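You operate a simulated robot arm through the tools that you are given. There is no shell and no other tool. Be economical: measure what you need, move in short steps, check, and stop when the job is done.

The job below is to be done with a simulated two-armed robot. You get a single attempt, and the scene is never put back.

Task
Take the green jug and leave it on the top of the steel cupboard. Then stack the tub labelled "yogurt" from the top deck of the trolley on top of the tub labelled "rice salad". Then open the towel cover. Do these in the order given. Set down upright: green jug.

It is judged by the outcome, as a careful person would: the job done as asked, and still so three seconds after it is handed in. It fails if anything else is knocked over, pushed out of place, dropped, spilled or broken. Lids that push on must go on centred and level and be pressed home; caps that screw on are set level and turned clockwise until they are tight. Flat cloth is picked up by pressing the open fingertips on it (5 to 10 N) and closing them slowly along it; thin cloth reads only 2 to 8 mm in the jaws.

Robot
Two 6-joint arms with two-finger parallel grippers on one trunk, on a base that drives. Base frame: it is fixed to the floor where the robot stands at the start and does not move with it; the origin is under the middle of the robot, x ahead of it, y to its left, z up. Units: mm, degrees, N and s.
The left shoulder is at the start at [-107, 177, 710], the right one opposite. With the tool pointing down near the work surface each hand reaches from about 320 to 700 mm from the robot's upright axis, wherever it stands, measured 20 degrees to its own side. Places, roughly: cream tub, green tub, grey tub [-8000, 750, 1000]; top of the steel cupboard [-1700, 4100, 900]; towel cover [500, -7700, 1300]. Payload 1.57 kg a hand.
The tool frame of a hand sits at the grasp point between the pads (the TCP): z along the fingers, y along the line on which they close. The tips reach 30 mm beyond it. Largest opening 80 mm; finger width 17, thickness 12; the body of the gripper, 40 by 82 mm, starts 80 mm behind the TCP.
Orientation is that of the tool frame in the base frame, as [roll, pitch, yaw] about the fixed x, y, z axes, in that order (R = Rz(yaw) Ry(pitch) Rx(roll)). With the fingers straight down and closing along the base's y, the tool's x points along the base's -x, its y along +y and its z along -z.

Tools
- The arms move only by the tool step_arm. It takes "left_series", "right_series" or both (then of equal length, played together; a hand with none holds still); each is a list of rows, each an object of numbers (a shift or turn left out is 0, a gripper value left out holds the last): "x", "y", "z": the shift along the tool's x, y, z in units of 400 mm (1.0 is 400 mm); "wx", "wy", "wz": the turn, a rotation vector about the tool's x, y, z in units of 120 degrees (1.0 is 120 degrees); "fingers": the finger opening in mm, from 0 to 80. In form: [{"x": .., "y": .., "z": .., "wx": .., "wy": .., "wz": .., "fingers": ..}, ...]. A call has 1 to 20 rows; each row is the pose to reach, as a shift and turn from the pose commanded when the call began, along the tool's axes at that moment. A call with a number of a shift or a turn outside -1 to 1 is refused whole. Each row takes 0.2 s and may step no farther than 50 mm and 8.6 degrees from the row before; otherwise, or with a gripper value out of range, the whole call is refused. Where a pose cannot be reached the arm comes as near as it can. A force on the tool above 40 N (or 10 N above the force at the start of the call, whichever is more), or a blocked arm, ends the call early, and 0.2 s more pass. Each finger travels about 72 mm/s and halts on what it meets, pressing with about 29 N; the grip force reading is that of the motor and also rises with nothing between the fingers. The clock runs only during rows and for 0.2 s after the last one: add rows that repeat a pose to give the fingers time. It gives the time, the measured TCP pose, the force on the tool (base axes), the opening and the grip force at its end, in the units of the frame above (readings bear some noise), with the torque about the TCP (base axes, N m) and any sound that the robot's microphone picked up.
- Cameras (640 x 400 px; columns grow to the right, rows downward): "scene" is now at [32.3, 2.8, 1416.6]; the picture's right is [0.05, -1.00, 0.00], its down [-0.86, -0.05, -0.50] and it looks along [0.50, 0.03, -0.87] (base axes); focal length 280 px, centre (320, 200). "left" rides on the left gripper at [72, 7, -122] in its tool frame; the picture's right is [-0.09, 1.00, 0.00], its down [-0.84, -0.08, -0.54] and it looks along [-0.54, -0.05, 0.84] (tool axes); focal length 238 px, centre (320, 200). "right" rides on the right gripper at [72, -7, -122] in its tool frame; the picture's right is [0.09, 1.00, 0.00], its down [-0.84, 0.08, -0.54] and it looks along [-0.54, 0.05, 0.84] (tool axes); focal length 238 px, centre (320, 200).
- capture(camera): a new picture of that camera. No time passes.
- slide_trunk(by): slides the trunk up (or, below 0, down) by that many mm; the arms and the scene camera ride with it, the base frame stays. It gives what a move gives, with no picture.
- base_move(legs): drives the robot by 1 to 6 legs, each [ahead, left, turn to the left] in mm, mm and degrees, along the robot's own axes; the way and the turn of a leg run together, so that a leg with both is an arc; at most 1500 mm and 180 degrees a leg. The arms and the cameras ride along, it lands a little off, and it stops where it bumps. It gives what a move gives.
- pan_tilt(pan, tilt): turns the head with the scene camera to pan (to the left, within 143 degrees either way) and tilt (down, from -29 to 69), counted from straight ahead of the robot. It gives what a move gives.
- point_at(camera, pixels): for up to 12 pixels [column, row] of the newest picture of that camera ("zoom" is the newest enlarged one), the place [x, y, z] in the base frame of the surface seen there, good to about 3 mm. No time passes.
- enlarge(camera, box): a new picture of the part [left, top, right, bottom] of that camera's present view, enlarged. No time passes.
- finish_job(): hands the job in; it is judged then, once.

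Keep the steps short. Do not move on a guess: measure, check each grasp and each placing, and mend mistakes. In all there are 110 turns and 88 pictures (those below and enlarged ones count). Leave the grippers open and the arms clear of the work at the hand-in unless told otherwise, and finish with a single line.

The tools are called after ">>>" as a command line: name --argument value ..., lists and objects as JSON in quotes. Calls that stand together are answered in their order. step_arm: Moves the arms, as the interface text tells. Its arguments: {"type":"object","properties":{"left_series":{"type":"array","items":{"type":"object","properties":{"x":{"type":"number"},"y":{"type":"number"},"z":{"type":"number"},"wx":{"type":"number"},"wy":{"type":"number"},"wz":{"type":"number"},"fingers":{"type":"number"}}}},"right_series":{"type":"array","items":{"type":"object","properties":{"x":{"type":"number"},"y":{"type":"number"},"z":{"type":"number"},"wx":{"type":"number"},"wy":{"type":"number"},"wz":{"type":"number"},"fingers":{"type":"number"}}}}},"required":[]} The other tools are called the same way: slide_trunk (by) slides the trunk up or down; base_move (legs) drives the base; pan_tilt (pan, tilt) turns the head that bears the scene camera; capture (camera) takes a picture; point_at (camera, pixels) gives the place of the surface under pixels of a picture; enlarge (camera, box) takes an enlarged picture of a part of a camera's view; finish_job () hands the job in.

At the start:

```text
t: 0.0
left_position: [352.7, 271.6, 693.2]
left_orientation: [180.0, 0.0, 180.0]
left_wrist_force: [-0.5, 0.9, 0.2]
left_ft_torque: [-0.03, 0.04, 0.06]
left_width: 80.0
left_grasp_force: 0.0
right_position: [344.6, -55.4, 726.2]
right_orientation: [179.9, 0.0, -180.0]
right_wrist_force: [0.3, 0.0, 0.0]
right_ft_torque: [-0.01, -0.01, 0.0]
right_width: 80.2
right_grasp_force: 0.0
trunk travel left (down, up): [-150.0, 178.0]
robot x, y, heading: [2.5, -1.3, 0.2]
head pan, tilt: [3.1, 59.9]
```

scene: 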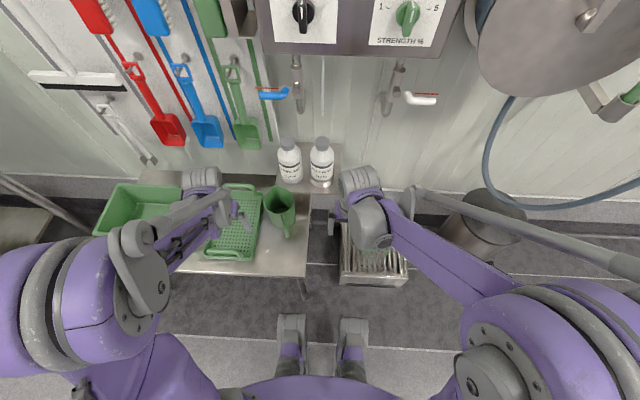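
right: 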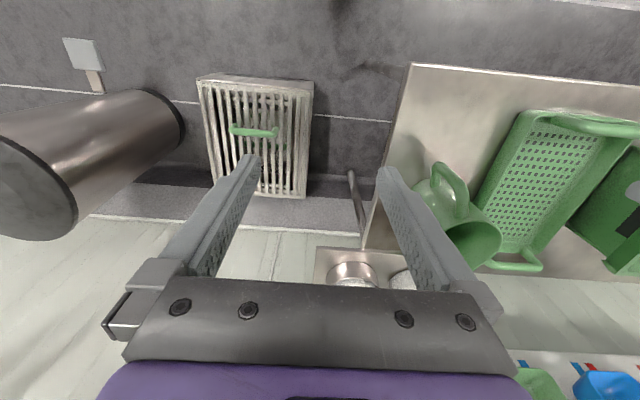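
left: 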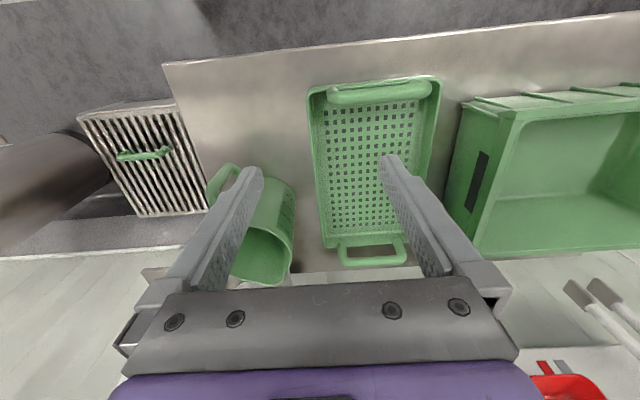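

I see the green jug near scene pixel (280,210), handle toward the robot. I'll enlarge it and measure.

>>> enlarge --camera "scene" --box '[220, 130, 350, 280]'

>>> point_at --camera "scene" --pixels '[[268, 195], [280, 190], [293, 200], [280, 211], [288, 222], [288, 235], [270, 240], [290, 165], [235, 235], [280, 200], [300, 265], [322, 160]]'

>>> point_at --camera "left" --pixels '[[220, 180], [270, 190], [285, 240], [240, 250], [262, 262], [292, 220], [210, 200]]'

>>> point_at --camera "right" --pixels '[[450, 185], [460, 205], [435, 172], [480, 245], [498, 240], [430, 210], [480, 220]]'

```text
2.67 times, centred on (285, 205) of scene
```

zoom: 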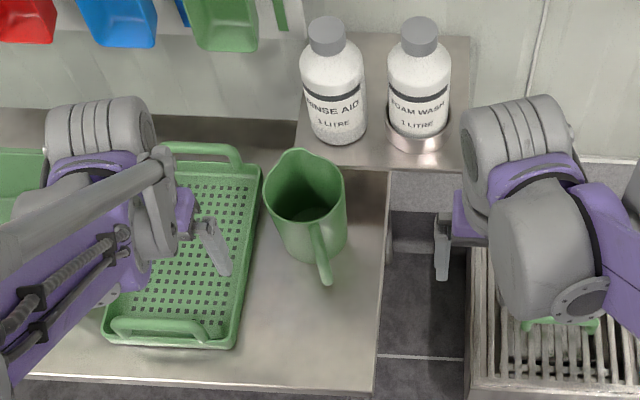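

```text
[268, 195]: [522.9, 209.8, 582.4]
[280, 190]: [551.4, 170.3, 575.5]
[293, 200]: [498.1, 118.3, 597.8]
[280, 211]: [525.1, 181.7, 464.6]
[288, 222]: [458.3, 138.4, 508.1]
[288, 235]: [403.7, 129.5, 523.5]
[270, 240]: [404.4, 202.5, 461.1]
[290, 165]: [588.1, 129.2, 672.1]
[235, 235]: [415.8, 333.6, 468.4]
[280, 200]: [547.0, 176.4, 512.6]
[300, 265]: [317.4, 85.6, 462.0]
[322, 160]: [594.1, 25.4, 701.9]
```

```text
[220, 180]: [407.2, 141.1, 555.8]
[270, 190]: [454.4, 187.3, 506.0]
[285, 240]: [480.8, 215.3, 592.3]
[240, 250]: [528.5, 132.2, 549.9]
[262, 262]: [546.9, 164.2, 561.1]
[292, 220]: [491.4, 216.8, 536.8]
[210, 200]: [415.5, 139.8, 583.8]
```

```text
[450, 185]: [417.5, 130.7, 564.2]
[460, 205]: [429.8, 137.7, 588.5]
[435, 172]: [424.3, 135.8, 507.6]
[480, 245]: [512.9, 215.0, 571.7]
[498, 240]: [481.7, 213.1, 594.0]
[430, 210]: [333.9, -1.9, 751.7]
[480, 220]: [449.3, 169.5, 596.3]
```

The jug seems empty, rim at z≈595, bench at z≈461. I'll measure the rim more finely in the zoom picture.

>>> point_at --camera "zoom" --pixels '[[266, 202], [268, 190], [278, 215], [300, 221], [325, 215], [342, 200], [344, 180], [330, 160], [296, 151], [254, 200], [248, 240], [325, 270]]'

>>> enlarge --camera "left" --box '[180, 140, 340, 300]'

```text
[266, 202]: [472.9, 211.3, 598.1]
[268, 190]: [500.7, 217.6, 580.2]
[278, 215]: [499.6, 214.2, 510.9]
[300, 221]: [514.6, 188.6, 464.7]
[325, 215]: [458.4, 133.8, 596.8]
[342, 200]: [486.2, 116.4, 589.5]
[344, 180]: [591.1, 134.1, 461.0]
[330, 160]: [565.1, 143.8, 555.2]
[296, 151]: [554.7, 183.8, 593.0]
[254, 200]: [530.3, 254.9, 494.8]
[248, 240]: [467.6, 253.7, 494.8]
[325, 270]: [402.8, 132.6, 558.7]
```

```text
2.50 times, centred on (260, 220) of left
```

zoom: 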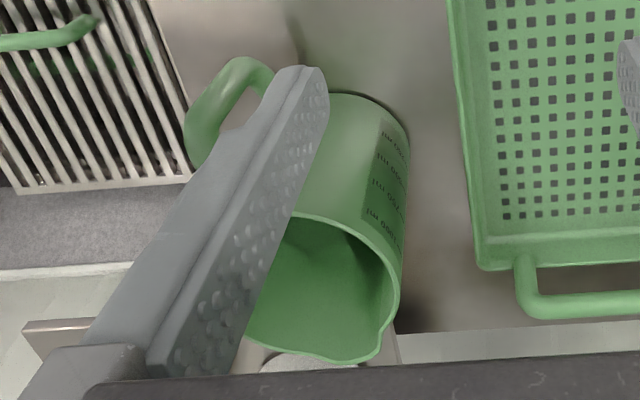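

The wall on the left side of the jug is at about (498,215), rim z 597. The basket edge (y 254, z 495) is clear of it. I'll move the left hand above that wall, opening 40.

>>> step_arm --left_series '[{"x": -0.092, "y": -0.035, "z": 0, "fingers": 40}, {"x": -0.184, "y": -0.071, "z": 0}, {"x": -0.276, "y": -0.106, "z": 0.02}, {"x": -0.368, "y": -0.1415, "z": 0.06}, {"x": -0.368, "y": -0.1415, "z": 0.083}]'

>>> capture --camera "left"

```text
t: 1.2
left_position: [498.2, 214.4, 660.2]
left_orientation: [-180.0, -0.1, 179.9]
left_wrist_force: [-0.2, 0.0, 0.2]
left_ft_torque: [0.02, 0.01, -0.03]
left_width: 40.2
left_grasp_force: 0.0
right_position: [345.2, -55.2, 725.6]
right_orientation: [180.0, 0.0, -180.0]
right_wrist_force: [-0.3, -0.2, 0.1]
right_ft_torque: [-0.01, 0.0, -0.02]
right_width: 79.9
right_grasp_force: 0.0
trunk travel left (down, up): [-150.0, 178.0]
robot x, y, heading: [0.1, 2.7, -0.0]
head pan, tilt: [3.1, 59.9]
```

```text
82 pictures are left
```

left: 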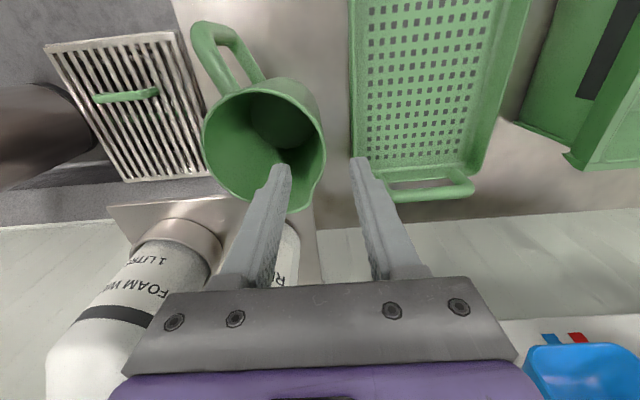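

>>> point_at --camera "left" --pixels '[[322, 140], [324, 155], [322, 168], [316, 118], [262, 84], [206, 120], [318, 180], [300, 207]]'

```text
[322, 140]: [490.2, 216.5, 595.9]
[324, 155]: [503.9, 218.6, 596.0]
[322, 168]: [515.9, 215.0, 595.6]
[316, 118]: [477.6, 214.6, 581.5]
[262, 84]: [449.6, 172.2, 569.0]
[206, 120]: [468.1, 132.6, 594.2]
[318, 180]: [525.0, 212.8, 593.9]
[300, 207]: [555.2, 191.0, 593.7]
```

Wall confirmed at y≈216, x≈500. I go down to z 566 with one finger inside and one outside, then close.

>>> step_arm --left_series '[{"z": 0.08, "y": 0.004, "x": -0.006}, {"z": 0.16, "y": 0.004, "x": -0.006}, {"z": 0.235, "y": 0.004, "x": -0.006}]'

>>> step_arm --left_series '[{"fingers": 20}, {"fingers": 0}, {"fingers": 0}, {"fingers": 0}]'

>>> capture --camera "left"

```text
t: 2.0
left_position: [502.2, 216.0, 565.4]
left_orientation: [-179.9, 0.0, 180.0]
left_wrist_force: [0.9, 0.0, -0.6]
left_ft_torque: [-0.01, -0.01, 0.02]
left_width: 39.9
left_grasp_force: 0.1
right_position: [347.3, -54.9, 726.0]
right_orientation: [179.9, 0.1, 180.0]
right_wrist_force: [0.1, -0.3, 0.1]
right_ft_torque: [0.0, 0.01, 0.01]
right_width: 80.2
right_grasp_force: 0.1
trunk travel left (down, up): [-150.0, 178.0]
robot x, y, heading: [0.8, -1.5, 0.0]
head pan, tilt: [3.1, 59.9]
```

```text
t: 3.0
left_position: [502.2, 214.5, 566.1]
left_orientation: [-180.0, 0.1, 179.9]
left_wrist_force: [1.7, -4.7, 12.4]
left_ft_torque: [-1.6, -0.06, 0.15]
left_width: 4.9
left_grasp_force: 25.6
right_position: [345.8, -56.4, 725.6]
right_orientation: [180.0, 0.1, 179.9]
right_wrist_force: [-0.8, -0.2, 0.4]
right_ft_torque: [0.0, 0.01, 0.02]
right_width: 80.0
right_grasp_force: 0.0
trunk travel left (down, up): [-150.0, 178.0]
robot x, y, heading: [-2.1, 2.2, 0.0]
head pan, tilt: [3.1, 59.9]
```

```text
81 pictures are left
```

left: 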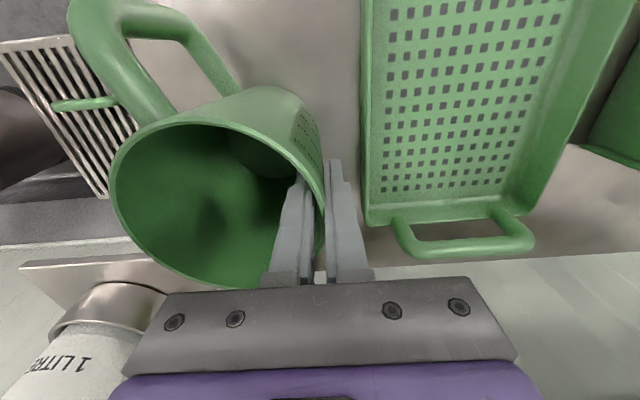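

Wall held (4.9 mm, 26 N). Lifting in small steps.

>>> step_arm --left_series '[{"z": -0.03}, {"z": -0.07}, {"z": -0.12}, {"z": -0.19}, {"z": -0.26}, {"z": -0.26}]'

>>> capture --camera "left"

>>> capture --camera "scene"

```text
t: 4.4
left_position: [502.1, 215.8, 669.6]
left_orientation: [179.9, -0.1, 179.9]
left_wrist_force: [0.6, -0.5, -2.1]
left_ft_torque: [0.05, 0.01, -0.02]
left_width: 3.2
left_grasp_force: 24.9
right_position: [345.4, -55.5, 724.1]
right_orientation: [180.0, 0.0, -179.9]
right_wrist_force: [0.6, 0.0, -0.4]
right_ft_torque: [0.04, -0.01, -0.03]
right_width: 79.9
right_grasp_force: 0.0
trunk travel left (down, up): [-150.0, 178.0]
robot x, y, heading: [-2.3, 0.1, -0.0]
head pan, tilt: [3.1, 59.9]
```

```text
80 pictures are left
```

left: 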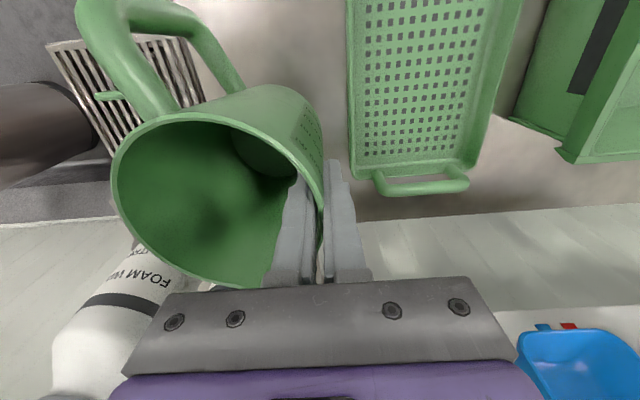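

```text
79 pictures are left
```

scene: 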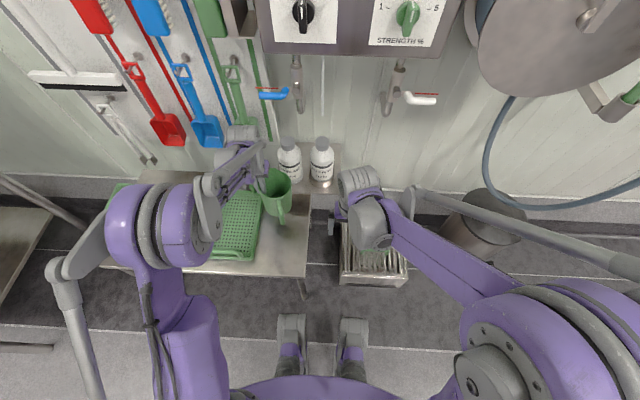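

The jug lifted. I'll measure whether the rim is level.

>>> point_at --camera "left" --pixels '[[117, 165], [121, 200], [150, 131], [200, 121], [250, 135], [300, 160], [316, 180], [150, 245], [200, 277], [230, 283], [325, 205]]'

```text
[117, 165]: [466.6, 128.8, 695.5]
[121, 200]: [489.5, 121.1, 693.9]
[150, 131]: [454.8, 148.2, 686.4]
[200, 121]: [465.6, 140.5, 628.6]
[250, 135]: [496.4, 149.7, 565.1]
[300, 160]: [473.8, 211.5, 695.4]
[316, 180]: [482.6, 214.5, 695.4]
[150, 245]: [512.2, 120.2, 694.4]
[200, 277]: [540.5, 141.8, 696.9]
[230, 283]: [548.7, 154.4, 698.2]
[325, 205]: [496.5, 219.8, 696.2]
```

The rim is level within about 1°, jug bottom 110 mm under the TCP. Now look around toward the cupboard and behind.

>>> pan_tilt --pan 112 --tilt 20

>>> capture --camera "scene"

>>> pan_tilt --pan 143 --tilt 35

>>> capture --camera "scene"

>>> pan_tilt --pan 65 --tilt 35

>>> capture --camera "scene"

```text
t: 6.3
left_position: [502.2, 216.5, 669.4]
left_orientation: [-180.0, 0.0, -180.0]
left_wrist_force: [0.1, 0.1, -1.6]
left_ft_torque: [0.09, 0.0, 0.03]
left_width: 3.4
left_grasp_force: 24.3
right_position: [345.4, -55.3, 724.9]
right_orientation: [-180.0, 0.0, -180.0]
right_wrist_force: [-0.3, -0.7, 0.7]
right_ft_torque: [-0.02, 0.0, 0.01]
right_width: 80.0
right_grasp_force: 0.0
trunk travel left (down, up): [-150.0, 178.0]
robot x, y, heading: [5.0, -1.7, 0.2]
head pan, tilt: [112.0, 20.0]
```

```text
78 pictures are left
```

scene: 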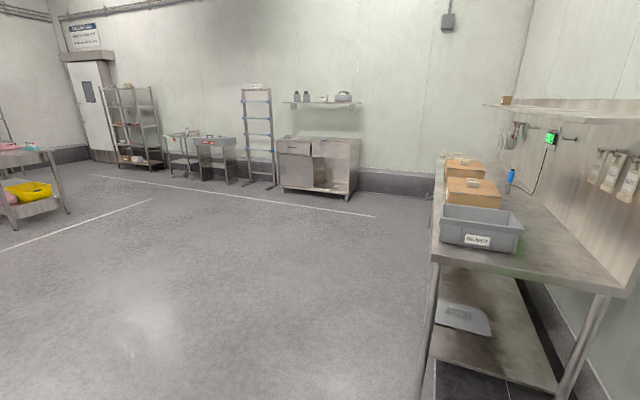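

```text
t: 7.2
left_position: [502.9, 216.3, 669.5]
left_orientation: [-180.0, 0.0, 179.9]
left_wrist_force: [-0.5, 0.2, -0.9]
left_ft_torque: [0.05, 0.02, 0.01]
left_width: 3.7
left_grasp_force: 24.4
right_position: [345.1, -55.4, 724.4]
right_orientation: [180.0, 0.0, 180.0]
right_wrist_force: [0.2, -0.3, 0.6]
right_ft_torque: [0.04, 0.05, 0.0]
right_width: 80.1
right_grasp_force: 0.1
trunk travel left (down, up): [-150.0, 178.0]
robot x, y, heading: [1.1, -1.9, -0.0]
head pan, tilt: [143.0, 35.0]
```

```text
77 pictures are left
```

scene: 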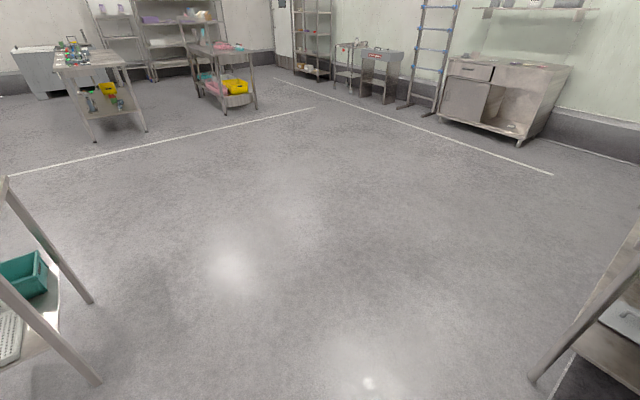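

```text
t: 8.7
left_position: [502.6, 216.9, 669.9]
left_orientation: [180.0, -0.1, 179.9]
left_wrist_force: [-0.6, 0.8, -1.3]
left_ft_torque: [0.05, -0.03, 0.03]
left_width: 3.3
left_grasp_force: 24.0
right_position: [345.3, -56.3, 725.6]
right_orientation: [180.0, 0.1, 180.0]
right_wrist_force: [-0.3, -0.3, -0.1]
right_ft_torque: [0.0, 0.0, -0.01]
right_width: 80.2
right_grasp_force: 0.0
trunk travel left (down, up): [-150.0, 178.0]
robot x, y, heading: [-1.7, -0.3, -0.1]
head pan, tilt: [65.0, 35.0]
```

```text
76 pictures are left
```

scene: 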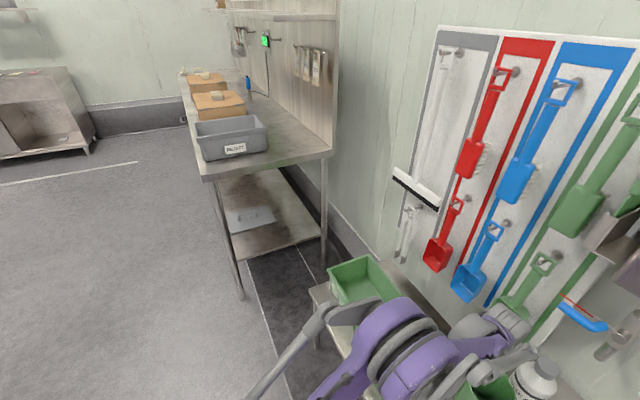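

I see the cupboard at the far wall, the bench at left and another stand behind. I'll measure key corners.

>>> point_at --camera "scene" --pixels '[[202, 180], [331, 153], [240, 298], [183, 72], [62, 68], [20, 80], [92, 152], [310, 285], [330, 340], [213, 160]]'

>>> pan_tilt --pan 143 --tilt 45

>>> capture --camera "scene"

>>> point_at --camera "scene" --pixels '[[60, 250], [110, 330], [10, 120], [535, 20], [590, 320], [470, 60]]'

>>> pan_tilt --pan -143 --tilt 35

>>> capture --camera "scene"

```text
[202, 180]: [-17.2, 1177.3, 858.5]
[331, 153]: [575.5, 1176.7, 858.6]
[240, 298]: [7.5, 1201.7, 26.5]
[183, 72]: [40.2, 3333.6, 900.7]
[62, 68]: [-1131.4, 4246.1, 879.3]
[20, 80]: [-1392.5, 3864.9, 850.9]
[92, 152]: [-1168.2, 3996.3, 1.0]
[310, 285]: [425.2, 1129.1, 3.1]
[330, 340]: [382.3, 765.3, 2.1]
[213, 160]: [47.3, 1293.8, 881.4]
```

```text
t: 10.2
left_position: [502.8, 216.7, 669.3]
left_orientation: [-179.9, 0.1, 180.0]
left_wrist_force: [-0.3, 0.8, -1.0]
left_ft_torque: [0.07, -0.05, -0.01]
left_width: 3.2
left_grasp_force: 24.0
right_position: [346.2, -54.8, 725.5]
right_orientation: [-180.0, 0.0, 179.9]
right_wrist_force: [-0.6, -0.3, 0.1]
right_ft_torque: [0.03, 0.03, 0.02]
right_width: 80.2
right_grasp_force: 0.0
trunk travel left (down, up): [-150.0, 178.0]
robot x, y, heading: [1.7, 2.4, -0.3]
head pan, tilt: [143.0, 45.0]
```

```text
75 pictures are left
```

scene: 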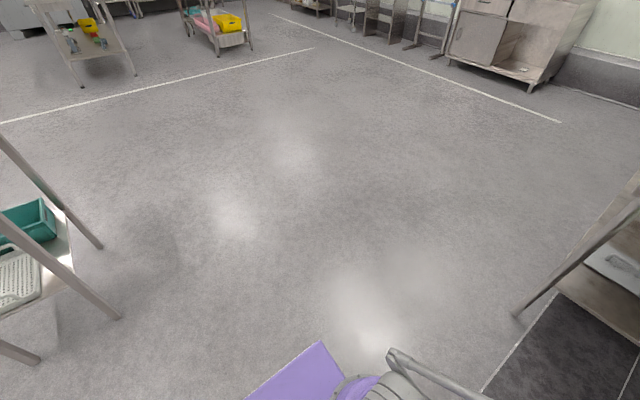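

```text
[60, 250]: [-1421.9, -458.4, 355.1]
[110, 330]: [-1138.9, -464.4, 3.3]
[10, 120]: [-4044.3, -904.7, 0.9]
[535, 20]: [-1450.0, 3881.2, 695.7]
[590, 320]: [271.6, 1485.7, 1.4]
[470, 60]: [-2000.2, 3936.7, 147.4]
```

```text
t: 14.2
left_position: [502.3, 216.2, 668.9]
left_orientation: [-179.9, 0.0, -180.0]
left_wrist_force: [-0.3, 0.1, -1.0]
left_ft_torque: [0.02, -0.02, -0.02]
left_width: 3.5
left_grasp_force: 24.0
right_position: [345.3, -56.1, 724.2]
right_orientation: [180.0, 0.0, -180.0]
right_wrist_force: [-0.6, 0.3, 0.1]
right_ft_torque: [0.0, 0.0, -0.03]
right_width: 79.9
right_grasp_force: 0.1
trunk travel left (down, up): [-150.0, 178.0]
robot x, y, heading: [1.6, -1.0, 0.1]
head pan, tilt: [-143.0, 35.0]
```

```text
74 pictures are left
```

scene: 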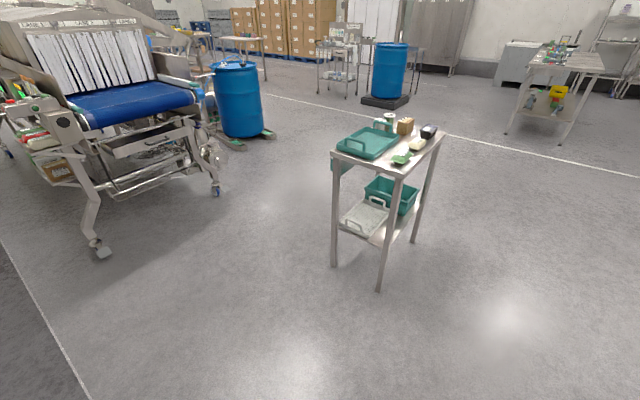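

Path plan: back up 600, turn left 90°, drive ahead to y≈2700 and left, well clear of bench (x>-17) and stand (x<-1100, y<-400).

>>> base_move --legs '[[-650, 0, 0], [0, 0, 90], [1400, 300, 0], [1300, 500, 0]]'

>>> pan_tilt --pan 0 --tilt 30

>>> capture --camera "scene"

```text
t: 34.9
left_position: [-1711.7, 3196.6, 668.8]
left_orientation: [179.9, 0.0, -89.3]
left_wrist_force: [0.3, -0.2, -0.8]
left_ft_torque: [-0.01, 0.07, 0.02]
left_width: 2.8
left_grasp_force: 24.5
right_position: [-1437.1, 3044.2, 726.4]
right_orientation: [180.0, 0.0, -89.3]
right_wrist_force: [1.2, 0.5, -0.5]
right_ft_torque: [0.0, -0.04, 0.0]
right_width: 80.2
right_grasp_force: 0.0
trunk travel left (down, up): [-150.0, 178.0]
robot x, y, heading: [-1489.9, 2698.3, 90.5]
head pan, tilt: [-143.0, 35.0]
```

```text
t: 37.2
left_position: [-1710.8, 3197.3, 669.5]
left_orientation: [-180.0, 0.0, -89.3]
left_wrist_force: [0.0, 0.3, -1.1]
left_ft_torque: [0.02, 0.09, -0.01]
left_width: 2.9
left_grasp_force: 24.3
right_position: [-1437.2, 3045.3, 724.5]
right_orientation: [180.0, 0.0, -89.3]
right_wrist_force: [0.8, 0.5, -0.1]
right_ft_torque: [0.01, 0.01, -0.02]
right_width: 79.9
right_grasp_force: 0.1
trunk travel left (down, up): [-150.0, 178.0]
robot x, y, heading: [-1492.1, 2700.5, 90.7]
head pan, tilt: [0.0, 30.0]
```

```text
73 pictures are left
```

scene: 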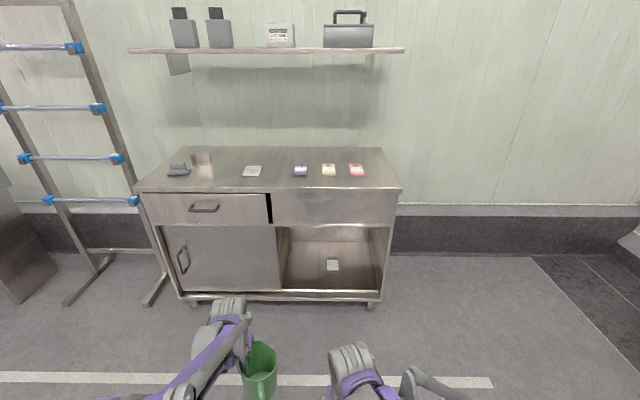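

The cupboard top bears small items at (178,168), (252,170), (300,170), (328,170), (357,170). I'll measure top edges, items and the shelf.

>>> point_at --camera "scene" --pixels '[[140, 188], [398, 186], [385, 150], [178, 175], [243, 175], [262, 168], [293, 175], [308, 166], [280, 183], [370, 180], [130, 51], [402, 51]]'

>>> enlarge --camera "scene" --box '[130, 130, 410, 230]'

>>> point_at --camera "zoom" --pixels '[[225, 90], [276, 130], [300, 90], [360, 130], [400, 130], [500, 125], [250, 60], [330, 60], [530, 60], [545, 130]]'

```text
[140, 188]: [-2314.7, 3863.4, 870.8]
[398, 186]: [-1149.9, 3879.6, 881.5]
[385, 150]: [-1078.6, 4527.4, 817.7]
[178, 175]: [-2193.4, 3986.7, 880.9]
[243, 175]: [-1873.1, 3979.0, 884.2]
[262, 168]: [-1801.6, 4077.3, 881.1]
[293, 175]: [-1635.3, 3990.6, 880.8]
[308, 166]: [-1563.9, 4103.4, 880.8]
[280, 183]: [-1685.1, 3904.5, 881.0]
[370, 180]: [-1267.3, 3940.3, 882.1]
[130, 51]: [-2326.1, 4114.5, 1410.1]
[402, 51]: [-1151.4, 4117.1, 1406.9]
```

```text
2.29 times, centred on (270, 180) of scene
```

zoom: 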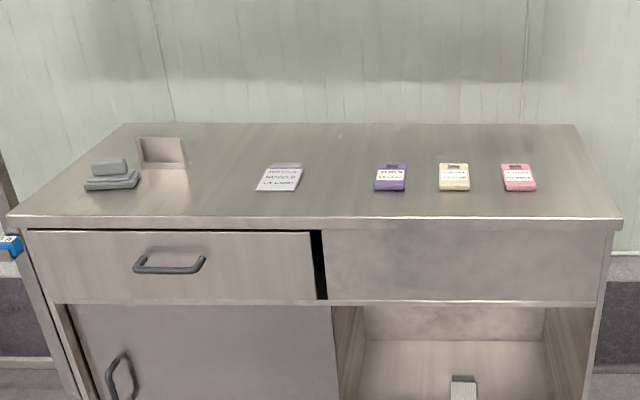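

```text
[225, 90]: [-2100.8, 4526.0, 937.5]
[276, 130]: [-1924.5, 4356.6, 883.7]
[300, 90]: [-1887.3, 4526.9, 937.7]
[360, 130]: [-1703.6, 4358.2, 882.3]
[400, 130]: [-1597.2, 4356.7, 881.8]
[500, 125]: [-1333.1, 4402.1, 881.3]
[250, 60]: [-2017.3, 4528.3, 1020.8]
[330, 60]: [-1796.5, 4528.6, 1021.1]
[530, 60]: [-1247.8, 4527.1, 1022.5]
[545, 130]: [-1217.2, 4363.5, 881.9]
```

Top is at z 881, front edge y 3863. Free gap between the white pad (x −1800) and purple pad (x −1635): jug centre to go at about (−1718, 3975). I'll raise the trunk, then the hand, here in the free.

>>> slide_trunk --by 175

>>> step_arm --left_series '[{"z": -0.1, "x": 0.05}, {"z": -0.2, "x": 0.1}, {"z": -0.3, "x": 0.15}, {"z": -0.4, "x": 0.2}, {"z": -0.46, "x": 0.2}, {"z": -0.46, "x": 0.2}]'

>>> capture --camera "left"

```text
t: 39.1
left_position: [-1710.3, 3197.2, 843.6]
left_orientation: [-179.9, 0.0, -89.4]
left_wrist_force: [0.1, -0.1, -0.5]
left_ft_torque: [0.06, 0.06, -0.02]
left_width: 2.4
left_grasp_force: 23.7
right_position: [-1437.3, 3042.2, 899.3]
right_orientation: [180.0, 0.0, -89.2]
right_wrist_force: [-0.7, 0.2, -0.9]
right_ft_torque: [0.0, 0.01, 0.0]
right_width: 80.2
right_grasp_force: 0.1
trunk travel left (down, up): [-325.0, 3.0]
robot x, y, heading: [-1490.3, 2698.3, 90.7]
head pan, tilt: [0.0, 30.0]
```

```text
t: 40.5
left_position: [-1711.0, 3116.9, 1029.8]
left_orientation: [-180.0, 0.0, -89.3]
left_wrist_force: [0.3, -0.6, -0.9]
left_ft_torque: [0.03, 0.01, 0.01]
left_width: 2.3
left_grasp_force: 24.5
right_position: [-1437.1, 3043.7, 900.7]
right_orientation: [-180.0, -0.1, -89.3]
right_wrist_force: [0.0, -0.6, -0.1]
right_ft_torque: [0.0, -0.03, 0.01]
right_width: 79.8
right_grasp_force: 0.1
trunk travel left (down, up): [-325.0, 3.0]
robot x, y, heading: [-1486.8, 2696.4, 90.6]
head pan, tilt: [0.0, 30.0]
```

```text
71 pictures are left
```

left: 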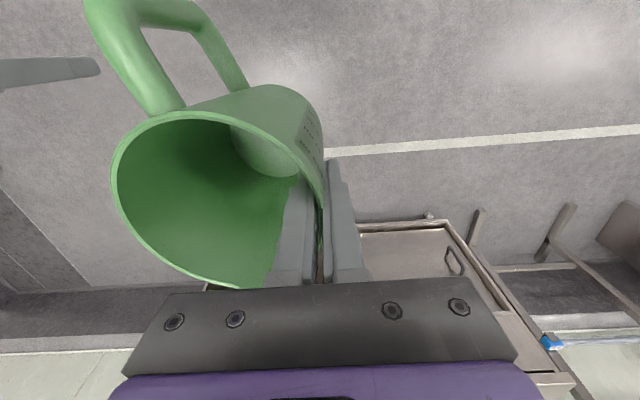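

Arm reaches. Before advancing, I raise the right hand too, and check the rim of the jug.

>>> step_arm --right_series '[{"z": -0.1}, {"z": -0.2}, {"z": -0.3}, {"z": -0.35}]'

>>> point_at --camera "left" --pixels '[[117, 165], [121, 200], [150, 128], [300, 160], [316, 180], [150, 245], [200, 277]]'

>>> base_move --legs '[[780, 47, -0.6]]'

>>> capture --camera "scene"

```text
t: 41.5
left_position: [-1709.5, 3117.8, 1028.2]
left_orientation: [180.0, 0.0, -89.3]
left_wrist_force: [-0.3, -0.2, -1.9]
left_ft_torque: [0.04, 0.06, -0.01]
left_width: 2.8
left_grasp_force: 23.8
right_position: [-1436.4, 3044.2, 1040.2]
right_orientation: [179.9, -0.1, -89.3]
right_wrist_force: [0.4, 0.5, -0.5]
right_ft_torque: [0.0, 0.01, 0.05]
right_width: 80.2
right_grasp_force: 0.1
trunk travel left (down, up): [-325.0, 3.0]
robot x, y, heading: [-1489.5, 2701.7, 90.9]
head pan, tilt: [0.0, 30.0]
```

```text
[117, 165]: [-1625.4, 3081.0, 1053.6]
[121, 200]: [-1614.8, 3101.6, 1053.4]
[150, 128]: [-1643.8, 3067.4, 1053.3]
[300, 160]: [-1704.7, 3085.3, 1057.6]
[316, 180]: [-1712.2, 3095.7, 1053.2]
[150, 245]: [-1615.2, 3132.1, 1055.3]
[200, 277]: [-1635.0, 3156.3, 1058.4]
```

```text
t: 45.8
left_position: [-1760.9, 3899.0, 1028.2]
left_orientation: [-180.0, 0.0, -89.7]
left_wrist_force: [0.6, -0.1, -1.8]
left_ft_torque: [0.06, 0.07, -0.02]
left_width: 2.6
left_grasp_force: 23.9
right_position: [-1487.5, 3823.5, 1039.8]
right_orientation: [-180.0, 0.0, -89.8]
right_wrist_force: [-0.4, 0.2, -0.8]
right_ft_torque: [-0.02, -0.04, 0.01]
right_width: 79.9
right_grasp_force: 0.0
trunk travel left (down, up): [-325.0, 3.0]
robot x, y, heading: [-1541.0, 3477.9, 90.1]
head pan, tilt: [0.0, 30.0]
```

```text
70 pictures are left
```

scene: 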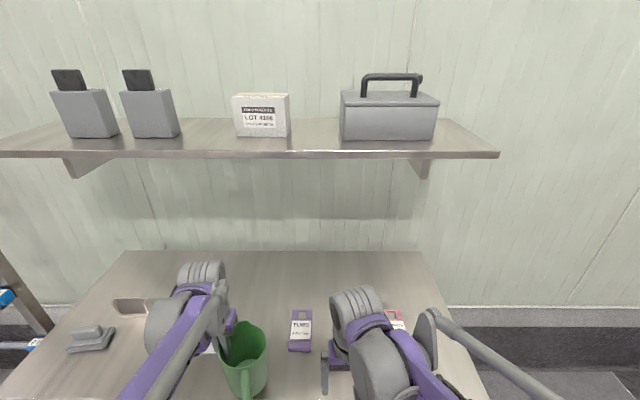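

Level and clear. Move forward 76 mm, then lower to just above the top.

>>> step_arm --left_series '[{"x": -0.1, "y": 0.0125}, {"x": -0.19, "y": 0.0125}, {"x": -0.19, "y": 0.0125, "z": 0.03}, {"x": -0.19, "y": 0.0125, "z": 0.06}, {"x": -0.19, "y": 0.0125, "z": 0.075}, {"x": -0.19, "y": 0.0125, "z": 0.075}]'

>>> capture --camera "left"

>>> capture --camera "right"

```text
t: 47.2
left_position: [-1764.6, 3975.4, 1000.2]
left_orientation: [180.0, 0.0, -89.7]
left_wrist_force: [-0.3, -0.2, -1.2]
left_ft_torque: [0.02, 0.04, 0.02]
left_width: 2.4
left_grasp_force: 23.9
right_position: [-1486.7, 3824.3, 1038.4]
right_orientation: [180.0, 0.0, -89.7]
right_wrist_force: [0.2, 0.4, -0.3]
right_ft_torque: [0.04, 0.01, -0.02]
right_width: 79.8
right_grasp_force: 0.0
trunk travel left (down, up): [-325.0, 3.0]
robot x, y, heading: [-1542.2, 3479.7, 90.3]
head pan, tilt: [0.0, 30.0]
```

```text
69 pictures are left
```

left: 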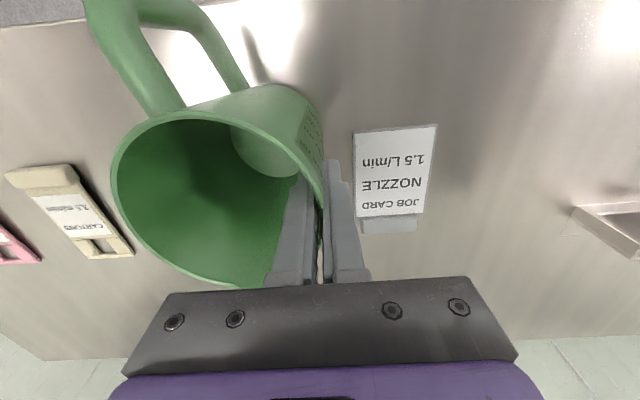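

```text
68 pictures are left
```

right: 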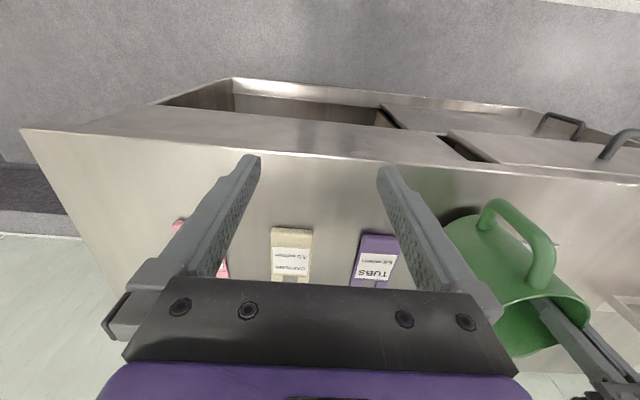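

>>> point_at --camera "right" --pixels '[[397, 240], [362, 238], [385, 270], [452, 225], [480, 218], [455, 250], [420, 215]]'

>>> point_at --camera "left" --pixels '[[354, 135], [358, 215], [305, 90], [117, 180]]'

```text
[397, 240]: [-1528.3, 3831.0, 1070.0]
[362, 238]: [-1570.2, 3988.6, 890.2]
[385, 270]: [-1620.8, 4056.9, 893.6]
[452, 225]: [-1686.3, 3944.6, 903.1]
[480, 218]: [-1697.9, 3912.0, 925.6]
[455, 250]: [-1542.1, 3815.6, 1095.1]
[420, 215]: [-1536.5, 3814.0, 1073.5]
```

```text
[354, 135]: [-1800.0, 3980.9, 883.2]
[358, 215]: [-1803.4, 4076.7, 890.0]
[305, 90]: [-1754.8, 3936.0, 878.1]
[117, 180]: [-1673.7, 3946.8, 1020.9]
```

Clearances 30 mm each side. Lower 7 mm, then feel.

>>> step_arm --left_series '[{"z": 0.006}, {"z": 0.012}, {"z": 0.017}, {"z": 0.017}]'

>>> step_arm --left_series '[{"z": 0.003}, {"z": 0.005}, {"z": 0.005}]'

```text
t: 48.2
left_position: [-1764.8, 3975.0, 991.8]
left_orientation: [-179.9, 0.0, -89.8]
left_wrist_force: [0.6, -0.7, -0.5]
left_ft_torque: [0.03, 0.02, 0.04]
left_width: 2.4
left_grasp_force: 24.6
right_position: [-1486.7, 3823.4, 1039.0]
right_orientation: [180.0, 0.0, -89.8]
right_wrist_force: [0.5, 0.6, -0.1]
right_ft_torque: [0.01, -0.04, 0.0]
right_width: 80.2
right_grasp_force: 0.1
trunk travel left (down, up): [-325.0, 3.0]
robot x, y, heading: [-1541.3, 3476.1, 90.3]
head pan, tilt: [0.0, 30.0]
```

```text
t: 49.0
left_position: [-1763.8, 3975.5, 989.9]
left_orientation: [-180.0, 0.0, -89.7]
left_wrist_force: [-0.4, 0.3, -1.2]
left_ft_torque: [0.03, 0.06, 0.0]
left_width: 2.9
left_grasp_force: 23.7
right_position: [-1487.6, 3823.4, 1039.3]
right_orientation: [180.0, 0.0, -89.7]
right_wrist_force: [-0.4, -0.1, 0.1]
right_ft_torque: [0.02, 0.0, -0.01]
right_width: 80.1
right_grasp_force: 0.0
trunk travel left (down, up): [-325.0, 3.0]
robot x, y, heading: [-1541.3, 3481.7, 90.6]
head pan, tilt: [0.0, 30.0]
```

Still no contact (−1.2 N). Continue down in 1 mm steps.

>>> step_arm --left_series '[{"z": 0.003}, {"z": 0.005}, {"z": 0.005}]'

>>> step_arm --left_series '[{"z": 0.003}, {"z": 0.005}, {"z": 0.005}]'

```text
t: 49.8
left_position: [-1766.4, 3977.0, 990.0]
left_orientation: [-180.0, 0.0, -89.7]
left_wrist_force: [-1.5, 0.8, 6.7]
left_ft_torque: [-0.02, -0.42, -0.03]
left_width: 2.4
left_grasp_force: 24.1
right_position: [-1485.7, 3823.2, 1039.2]
right_orientation: [180.0, 0.0, -89.7]
right_wrist_force: [0.4, -0.3, 0.1]
right_ft_torque: [0.0, 0.02, 0.02]
right_width: 79.9
right_grasp_force: 0.1
trunk travel left (down, up): [-325.0, 3.0]
robot x, y, heading: [-1539.3, 3477.8, 90.6]
head pan, tilt: [0.0, 30.0]
```

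```text
t: 50.6
left_position: [-1765.5, 3974.7, 987.2]
left_orientation: [180.0, 0.2, -89.6]
left_wrist_force: [-5.5, 2.2, 17.2]
left_ft_torque: [-0.06, -0.86, 0.04]
left_width: 2.5
left_grasp_force: 24.0
right_position: [-1486.9, 3825.3, 1040.0]
right_orientation: [-180.0, 0.1, -89.6]
right_wrist_force: [0.0, 0.2, -0.2]
right_ft_torque: [-0.02, -0.01, -0.01]
right_width: 80.0
right_grasp_force: 0.0
trunk travel left (down, up): [-325.0, 3.0]
robot x, y, heading: [-1539.6, 3478.3, 90.3]
head pan, tilt: [0.0, 30.0]
```

Contact made (17 N). I ease up 2 mm, then open slowly and rise.

>>> step_arm --left_series '[{"z": -0.005}, {"z": -0.005, "fingers": 10}, {"z": -0.005, "fingers": 22}, {"z": -0.005, "fingers": 26}]'

>>> capture --camera "left"

```text
t: 51.6
left_position: [-1765.4, 3975.8, 987.4]
left_orientation: [180.0, 0.0, -89.7]
left_wrist_force: [0.7, -0.3, -1.0]
left_ft_torque: [0.02, 0.02, 0.03]
left_width: 25.9
left_grasp_force: 0.0
right_position: [-1487.6, 3823.6, 1038.8]
right_orientation: [180.0, 0.0, -89.7]
right_wrist_force: [-0.1, -0.4, 0.7]
right_ft_torque: [-0.01, -0.01, 0.02]
right_width: 80.1
right_grasp_force: 0.0
trunk travel left (down, up): [-325.0, 3.0]
robot x, y, heading: [-1541.0, 3480.4, 90.0]
head pan, tilt: [0.0, 30.0]
```

```text
67 pictures are left
```

left: 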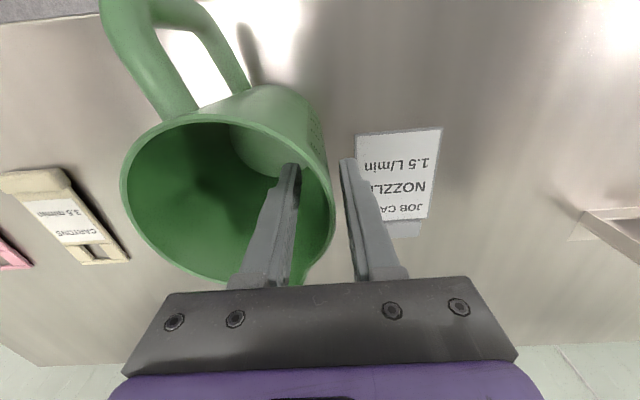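

Released and standing. Raise the hand straight up, away, then check.

>>> step_arm --left_series '[{"z": -0.05}, {"z": -0.12}, {"z": -0.2}, {"z": -0.27}]'

>>> base_move --legs '[[-700, 0, 0]]'

>>> enlarge --camera "scene" --box '[130, 100, 410, 300]'

```text
t: 52.6
left_position: [-1765.9, 3972.9, 1097.1]
left_orientation: [180.0, 0.0, -89.7]
left_wrist_force: [-0.7, -0.2, 0.2]
left_ft_torque: [-0.01, 0.02, -0.02]
left_width: 25.9
left_grasp_force: 0.2
right_position: [-1487.3, 3824.7, 1040.1]
right_orientation: [179.9, 0.0, -89.8]
right_wrist_force: [0.2, 0.2, 0.4]
right_ft_torque: [0.0, -0.01, -0.02]
right_width: 79.8
right_grasp_force: 0.1
trunk travel left (down, up): [-325.0, 3.0]
robot x, y, heading: [-1544.0, 3473.5, 90.2]
head pan, tilt: [0.0, 30.0]
```

```text
t: 56.4
left_position: [-1762.8, 3276.9, 1097.7]
left_orientation: [-180.0, 0.1, -89.8]
left_wrist_force: [-0.1, 0.3, 1.0]
left_ft_torque: [0.01, -0.01, 0.0]
left_width: 25.9
left_grasp_force: 0.0
right_position: [-1483.2, 3125.9, 1039.7]
right_orientation: [179.9, 0.0, -89.8]
right_wrist_force: [0.7, -0.3, -0.6]
right_ft_torque: [-0.02, -0.02, 0.0]
right_width: 80.1
right_grasp_force: 0.0
trunk travel left (down, up): [-325.0, 3.0]
robot x, y, heading: [-1540.7, 2776.8, 90.2]
head pan, tilt: [0.0, 30.0]
```

```text
2.00 times, centred on (270, 200) of scene
```

zoom: 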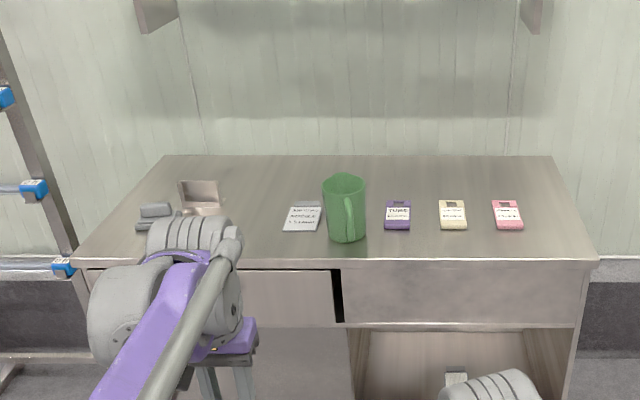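

The jug stands upright among untouched cards. Next: turn toward −x and look for the trolley.

>>> base_move --legs '[[-500, 0, 0], [0, 0, 90]]'

>>> pan_tilt --pan 10 --tilt 18

>>> capture --camera "scene"

```text
t: 63.1
left_position: [-2034.4, 2062.1, 1098.1]
left_orientation: [179.9, 0.0, -0.3]
left_wrist_force: [0.2, -0.5, -0.2]
left_ft_torque: [0.01, -0.02, 0.01]
left_width: 26.0
left_grasp_force: 0.0
right_position: [-1881.7, 2337.7, 1039.5]
right_orientation: [-179.9, 0.0, -0.1]
right_wrist_force: [-0.5, -0.7, -0.2]
right_ft_torque: [0.04, -0.01, -0.01]
right_width: 79.9
right_grasp_force: 0.1
trunk travel left (down, up): [-325.0, 3.0]
robot x, y, heading: [-1535.0, 2277.5, 179.6]
head pan, tilt: [0.0, 30.0]
```

```text
t: 63.9
left_position: [-2035.3, 2062.7, 1097.4]
left_orientation: [-180.0, 0.0, -0.3]
left_wrist_force: [-0.5, -0.7, -0.3]
left_ft_torque: [0.0, -0.01, 0.0]
left_width: 25.7
left_grasp_force: 0.1
right_position: [-1881.9, 2340.2, 1039.5]
right_orientation: [180.0, 0.1, -0.2]
right_wrist_force: [-0.3, -0.1, -0.2]
right_ft_torque: [0.0, -0.03, 0.01]
right_width: 80.2
right_grasp_force: 0.1
trunk travel left (down, up): [-325.0, 3.0]
robot x, y, heading: [-1538.6, 2281.5, 180.0]
head pan, tilt: [10.0, 18.0]
```

```text
65 pictures are left
```

scene: 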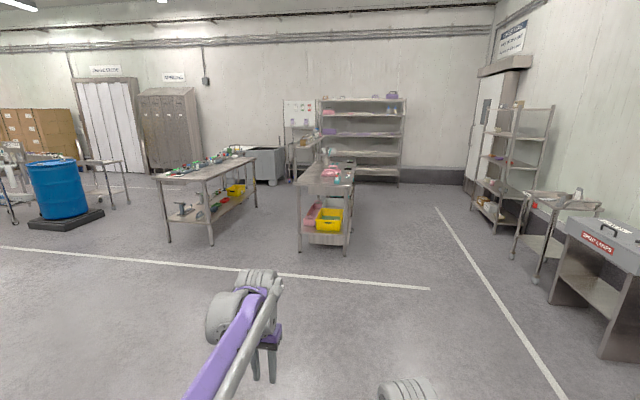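

>>> enlarge --camera "scene" --box '[230, 80, 430, 260]'

>>> point_at --camera "scene" --pixels '[[300, 250], [346, 253], [350, 180], [300, 180], [325, 165], [340, 160], [300, 145], [212, 243], [255, 205], [403, 180], [270, 160], [212, 175]]'

```text
2.22 times, centred on (330, 170) of scene
```

zoom: 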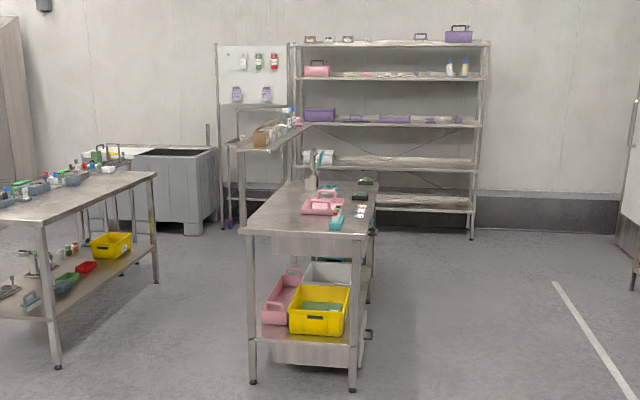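

```text
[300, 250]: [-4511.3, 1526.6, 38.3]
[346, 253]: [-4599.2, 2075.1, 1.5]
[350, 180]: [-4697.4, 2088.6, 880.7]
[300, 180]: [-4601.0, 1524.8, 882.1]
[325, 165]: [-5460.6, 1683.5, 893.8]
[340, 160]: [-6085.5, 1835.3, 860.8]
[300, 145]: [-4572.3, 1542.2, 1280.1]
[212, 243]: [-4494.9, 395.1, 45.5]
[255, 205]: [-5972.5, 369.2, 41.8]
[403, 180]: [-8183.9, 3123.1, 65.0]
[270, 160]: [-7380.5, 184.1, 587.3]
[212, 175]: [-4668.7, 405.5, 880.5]
```

The tubs lie beyond the two tables; an aisle y 400–1525 between them. I'll go to its mouth and look.

>>> base_move --legs '[[1200, 800, 0], [900, 520, 0]]'

>>> pan_tilt --pan 0 --tilt 18

>>> enlarge --camera "scene" --box '[170, 60, 490, 260]'

```text
t: 76.3
left_position: [-4109.0, 717.1, 1096.3]
left_orientation: [-180.0, 0.0, 0.7]
left_wrist_force: [-0.2, 0.3, -0.2]
left_ft_torque: [0.03, 0.02, -0.03]
left_width: 26.2
left_grasp_force: 0.0
right_position: [-3960.7, 996.7, 1038.4]
right_orientation: [-179.9, 0.0, 0.8]
right_wrist_force: [0.1, -1.0, -0.5]
right_ft_torque: [-0.01, 0.02, -0.01]
right_width: 79.8
right_grasp_force: 0.0
trunk travel left (down, up): [-325.0, 3.0]
robot x, y, heading: [-3616.7, 945.4, -179.2]
head pan, tilt: [10.0, 18.0]
```

```text
t: 77.0
left_position: [-4110.0, 715.6, 1097.6]
left_orientation: [-180.0, 0.0, 0.8]
left_wrist_force: [0.1, 0.4, -0.2]
left_ft_torque: [0.0, 0.0, 0.03]
left_width: 26.0
left_grasp_force: 0.0
right_position: [-3960.2, 996.9, 1039.4]
right_orientation: [-180.0, 0.0, 0.8]
right_wrist_force: [0.6, -0.4, 0.5]
right_ft_torque: [-0.01, 0.02, -0.01]
right_width: 79.9
right_grasp_force: 0.0
trunk travel left (down, up): [-325.0, 3.0]
robot x, y, heading: [-3616.6, 943.8, -179.0]
head pan, tilt: [0.0, 18.0]
```

```text
2.00 times, centred on (330, 160) of scene
```

zoom: 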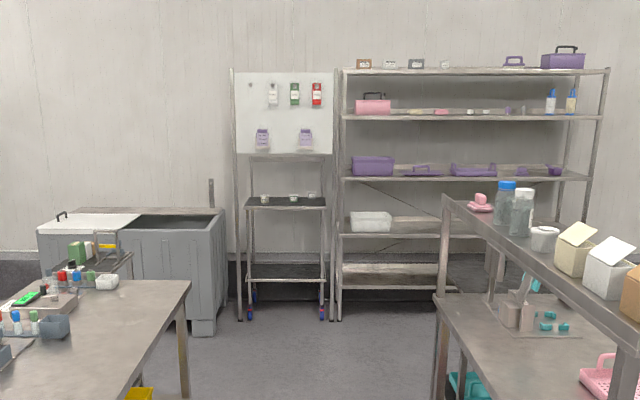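

The trolley is against the wall under a pegboard at zoom (287,205) with three tubs. Measure it.

>>> point_at --camera "zoom" --pixels '[[249, 203], [325, 203], [265, 205], [294, 203], [250, 310], [322, 310], [220, 320], [340, 310], [287, 156], [300, 370], [190, 290], [442, 300]]'

```text
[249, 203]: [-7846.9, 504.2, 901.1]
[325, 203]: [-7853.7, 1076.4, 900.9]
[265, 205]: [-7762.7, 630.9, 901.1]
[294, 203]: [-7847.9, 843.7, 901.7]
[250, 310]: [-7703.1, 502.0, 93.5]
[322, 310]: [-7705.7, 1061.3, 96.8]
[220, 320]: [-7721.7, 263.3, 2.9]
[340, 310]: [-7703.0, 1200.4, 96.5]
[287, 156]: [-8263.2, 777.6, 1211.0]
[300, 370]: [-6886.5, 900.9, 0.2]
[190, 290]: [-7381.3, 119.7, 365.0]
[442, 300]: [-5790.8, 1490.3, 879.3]
```

Deck at z≈901, y 500–1075. Drive along the aisle to x≈−6800.

>>> base_move --legs '[[1400, 0, -1], [1300, 0, 0], [480, 100, 0]]'

>>> pan_tilt --pan 0 --tilt 25

>>> enlarge --camera "scene" --box '[190, 140, 430, 290]'

```text
t: 92.6
left_position: [-7305.0, 635.0, 1097.9]
left_orientation: [-179.9, 0.0, -0.3]
left_wrist_force: [-1.2, -0.8, 0.4]
left_ft_torque: [0.0, -0.04, 0.01]
left_width: 25.7
left_grasp_force: 0.1
right_position: [-7152.4, 913.9, 1039.4]
right_orientation: [180.0, 0.0, -0.3]
right_wrist_force: [-0.1, -0.3, -0.3]
right_ft_torque: [-0.02, 0.02, -0.01]
right_width: 79.9
right_grasp_force: 0.0
trunk travel left (down, up): [-325.0, 3.0]
robot x, y, heading: [-6807.7, 849.7, 179.7]
head pan, tilt: [0.0, 18.0]
```

```text
t: 93.3
left_position: [-7305.3, 634.7, 1097.8]
left_orientation: [180.0, 0.0, -0.3]
left_wrist_force: [-0.2, -0.3, -0.1]
left_ft_torque: [-0.03, -0.03, -0.02]
left_width: 25.9
left_grasp_force: 0.1
right_position: [-7152.3, 913.8, 1039.0]
right_orientation: [179.9, 0.0, -0.3]
right_wrist_force: [0.5, 1.2, 0.4]
right_ft_torque: [-0.02, 0.01, 0.0]
right_width: 80.2
right_grasp_force: 0.0
trunk travel left (down, up): [-325.0, 3.0]
robot x, y, heading: [-6806.7, 856.6, 179.5]
head pan, tilt: [0.0, 25.0]
```

```text
2.67 times, centred on (310, 215) of scene
```

zoom: 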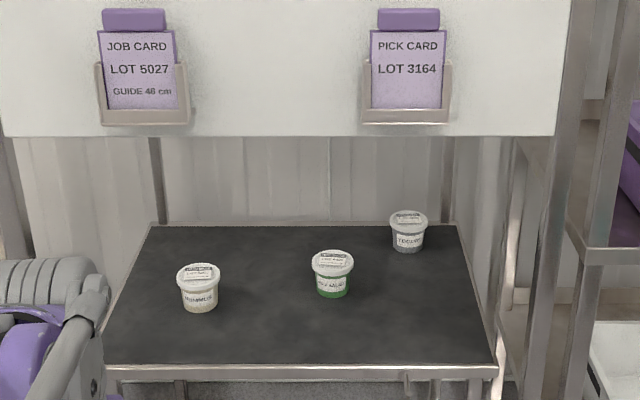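

Three tubs. Enlarge further to read labels, and measure.

>>> point_at --camera "zoom" --pixels '[[198, 272], [198, 312], [332, 259], [333, 299], [408, 218], [408, 253], [300, 133], [180, 120], [450, 118], [120, 368], [490, 368], [440, 225]]'

>>> enlarge --camera "scene" --box '[250, 205, 360, 260]'

```text
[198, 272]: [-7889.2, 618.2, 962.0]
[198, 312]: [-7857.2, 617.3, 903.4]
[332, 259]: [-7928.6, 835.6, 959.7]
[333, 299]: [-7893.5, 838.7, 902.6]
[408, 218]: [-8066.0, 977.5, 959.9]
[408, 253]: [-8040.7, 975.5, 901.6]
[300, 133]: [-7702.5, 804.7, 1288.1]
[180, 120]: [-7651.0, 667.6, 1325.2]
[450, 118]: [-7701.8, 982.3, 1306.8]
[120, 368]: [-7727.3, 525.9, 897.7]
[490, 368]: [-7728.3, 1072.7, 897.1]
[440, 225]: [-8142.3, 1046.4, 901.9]
```

```text
5.82 times, centred on (305, 232) of scene
```

zoom: 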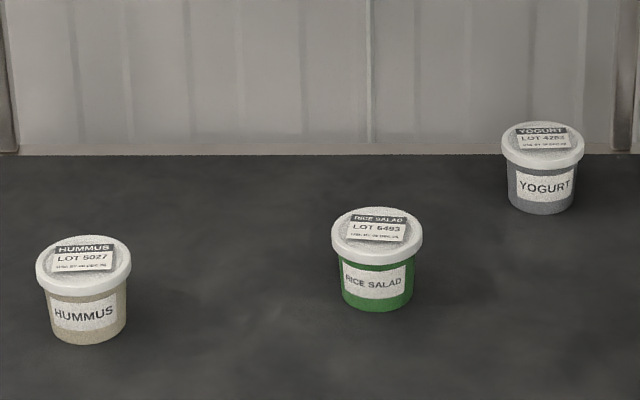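

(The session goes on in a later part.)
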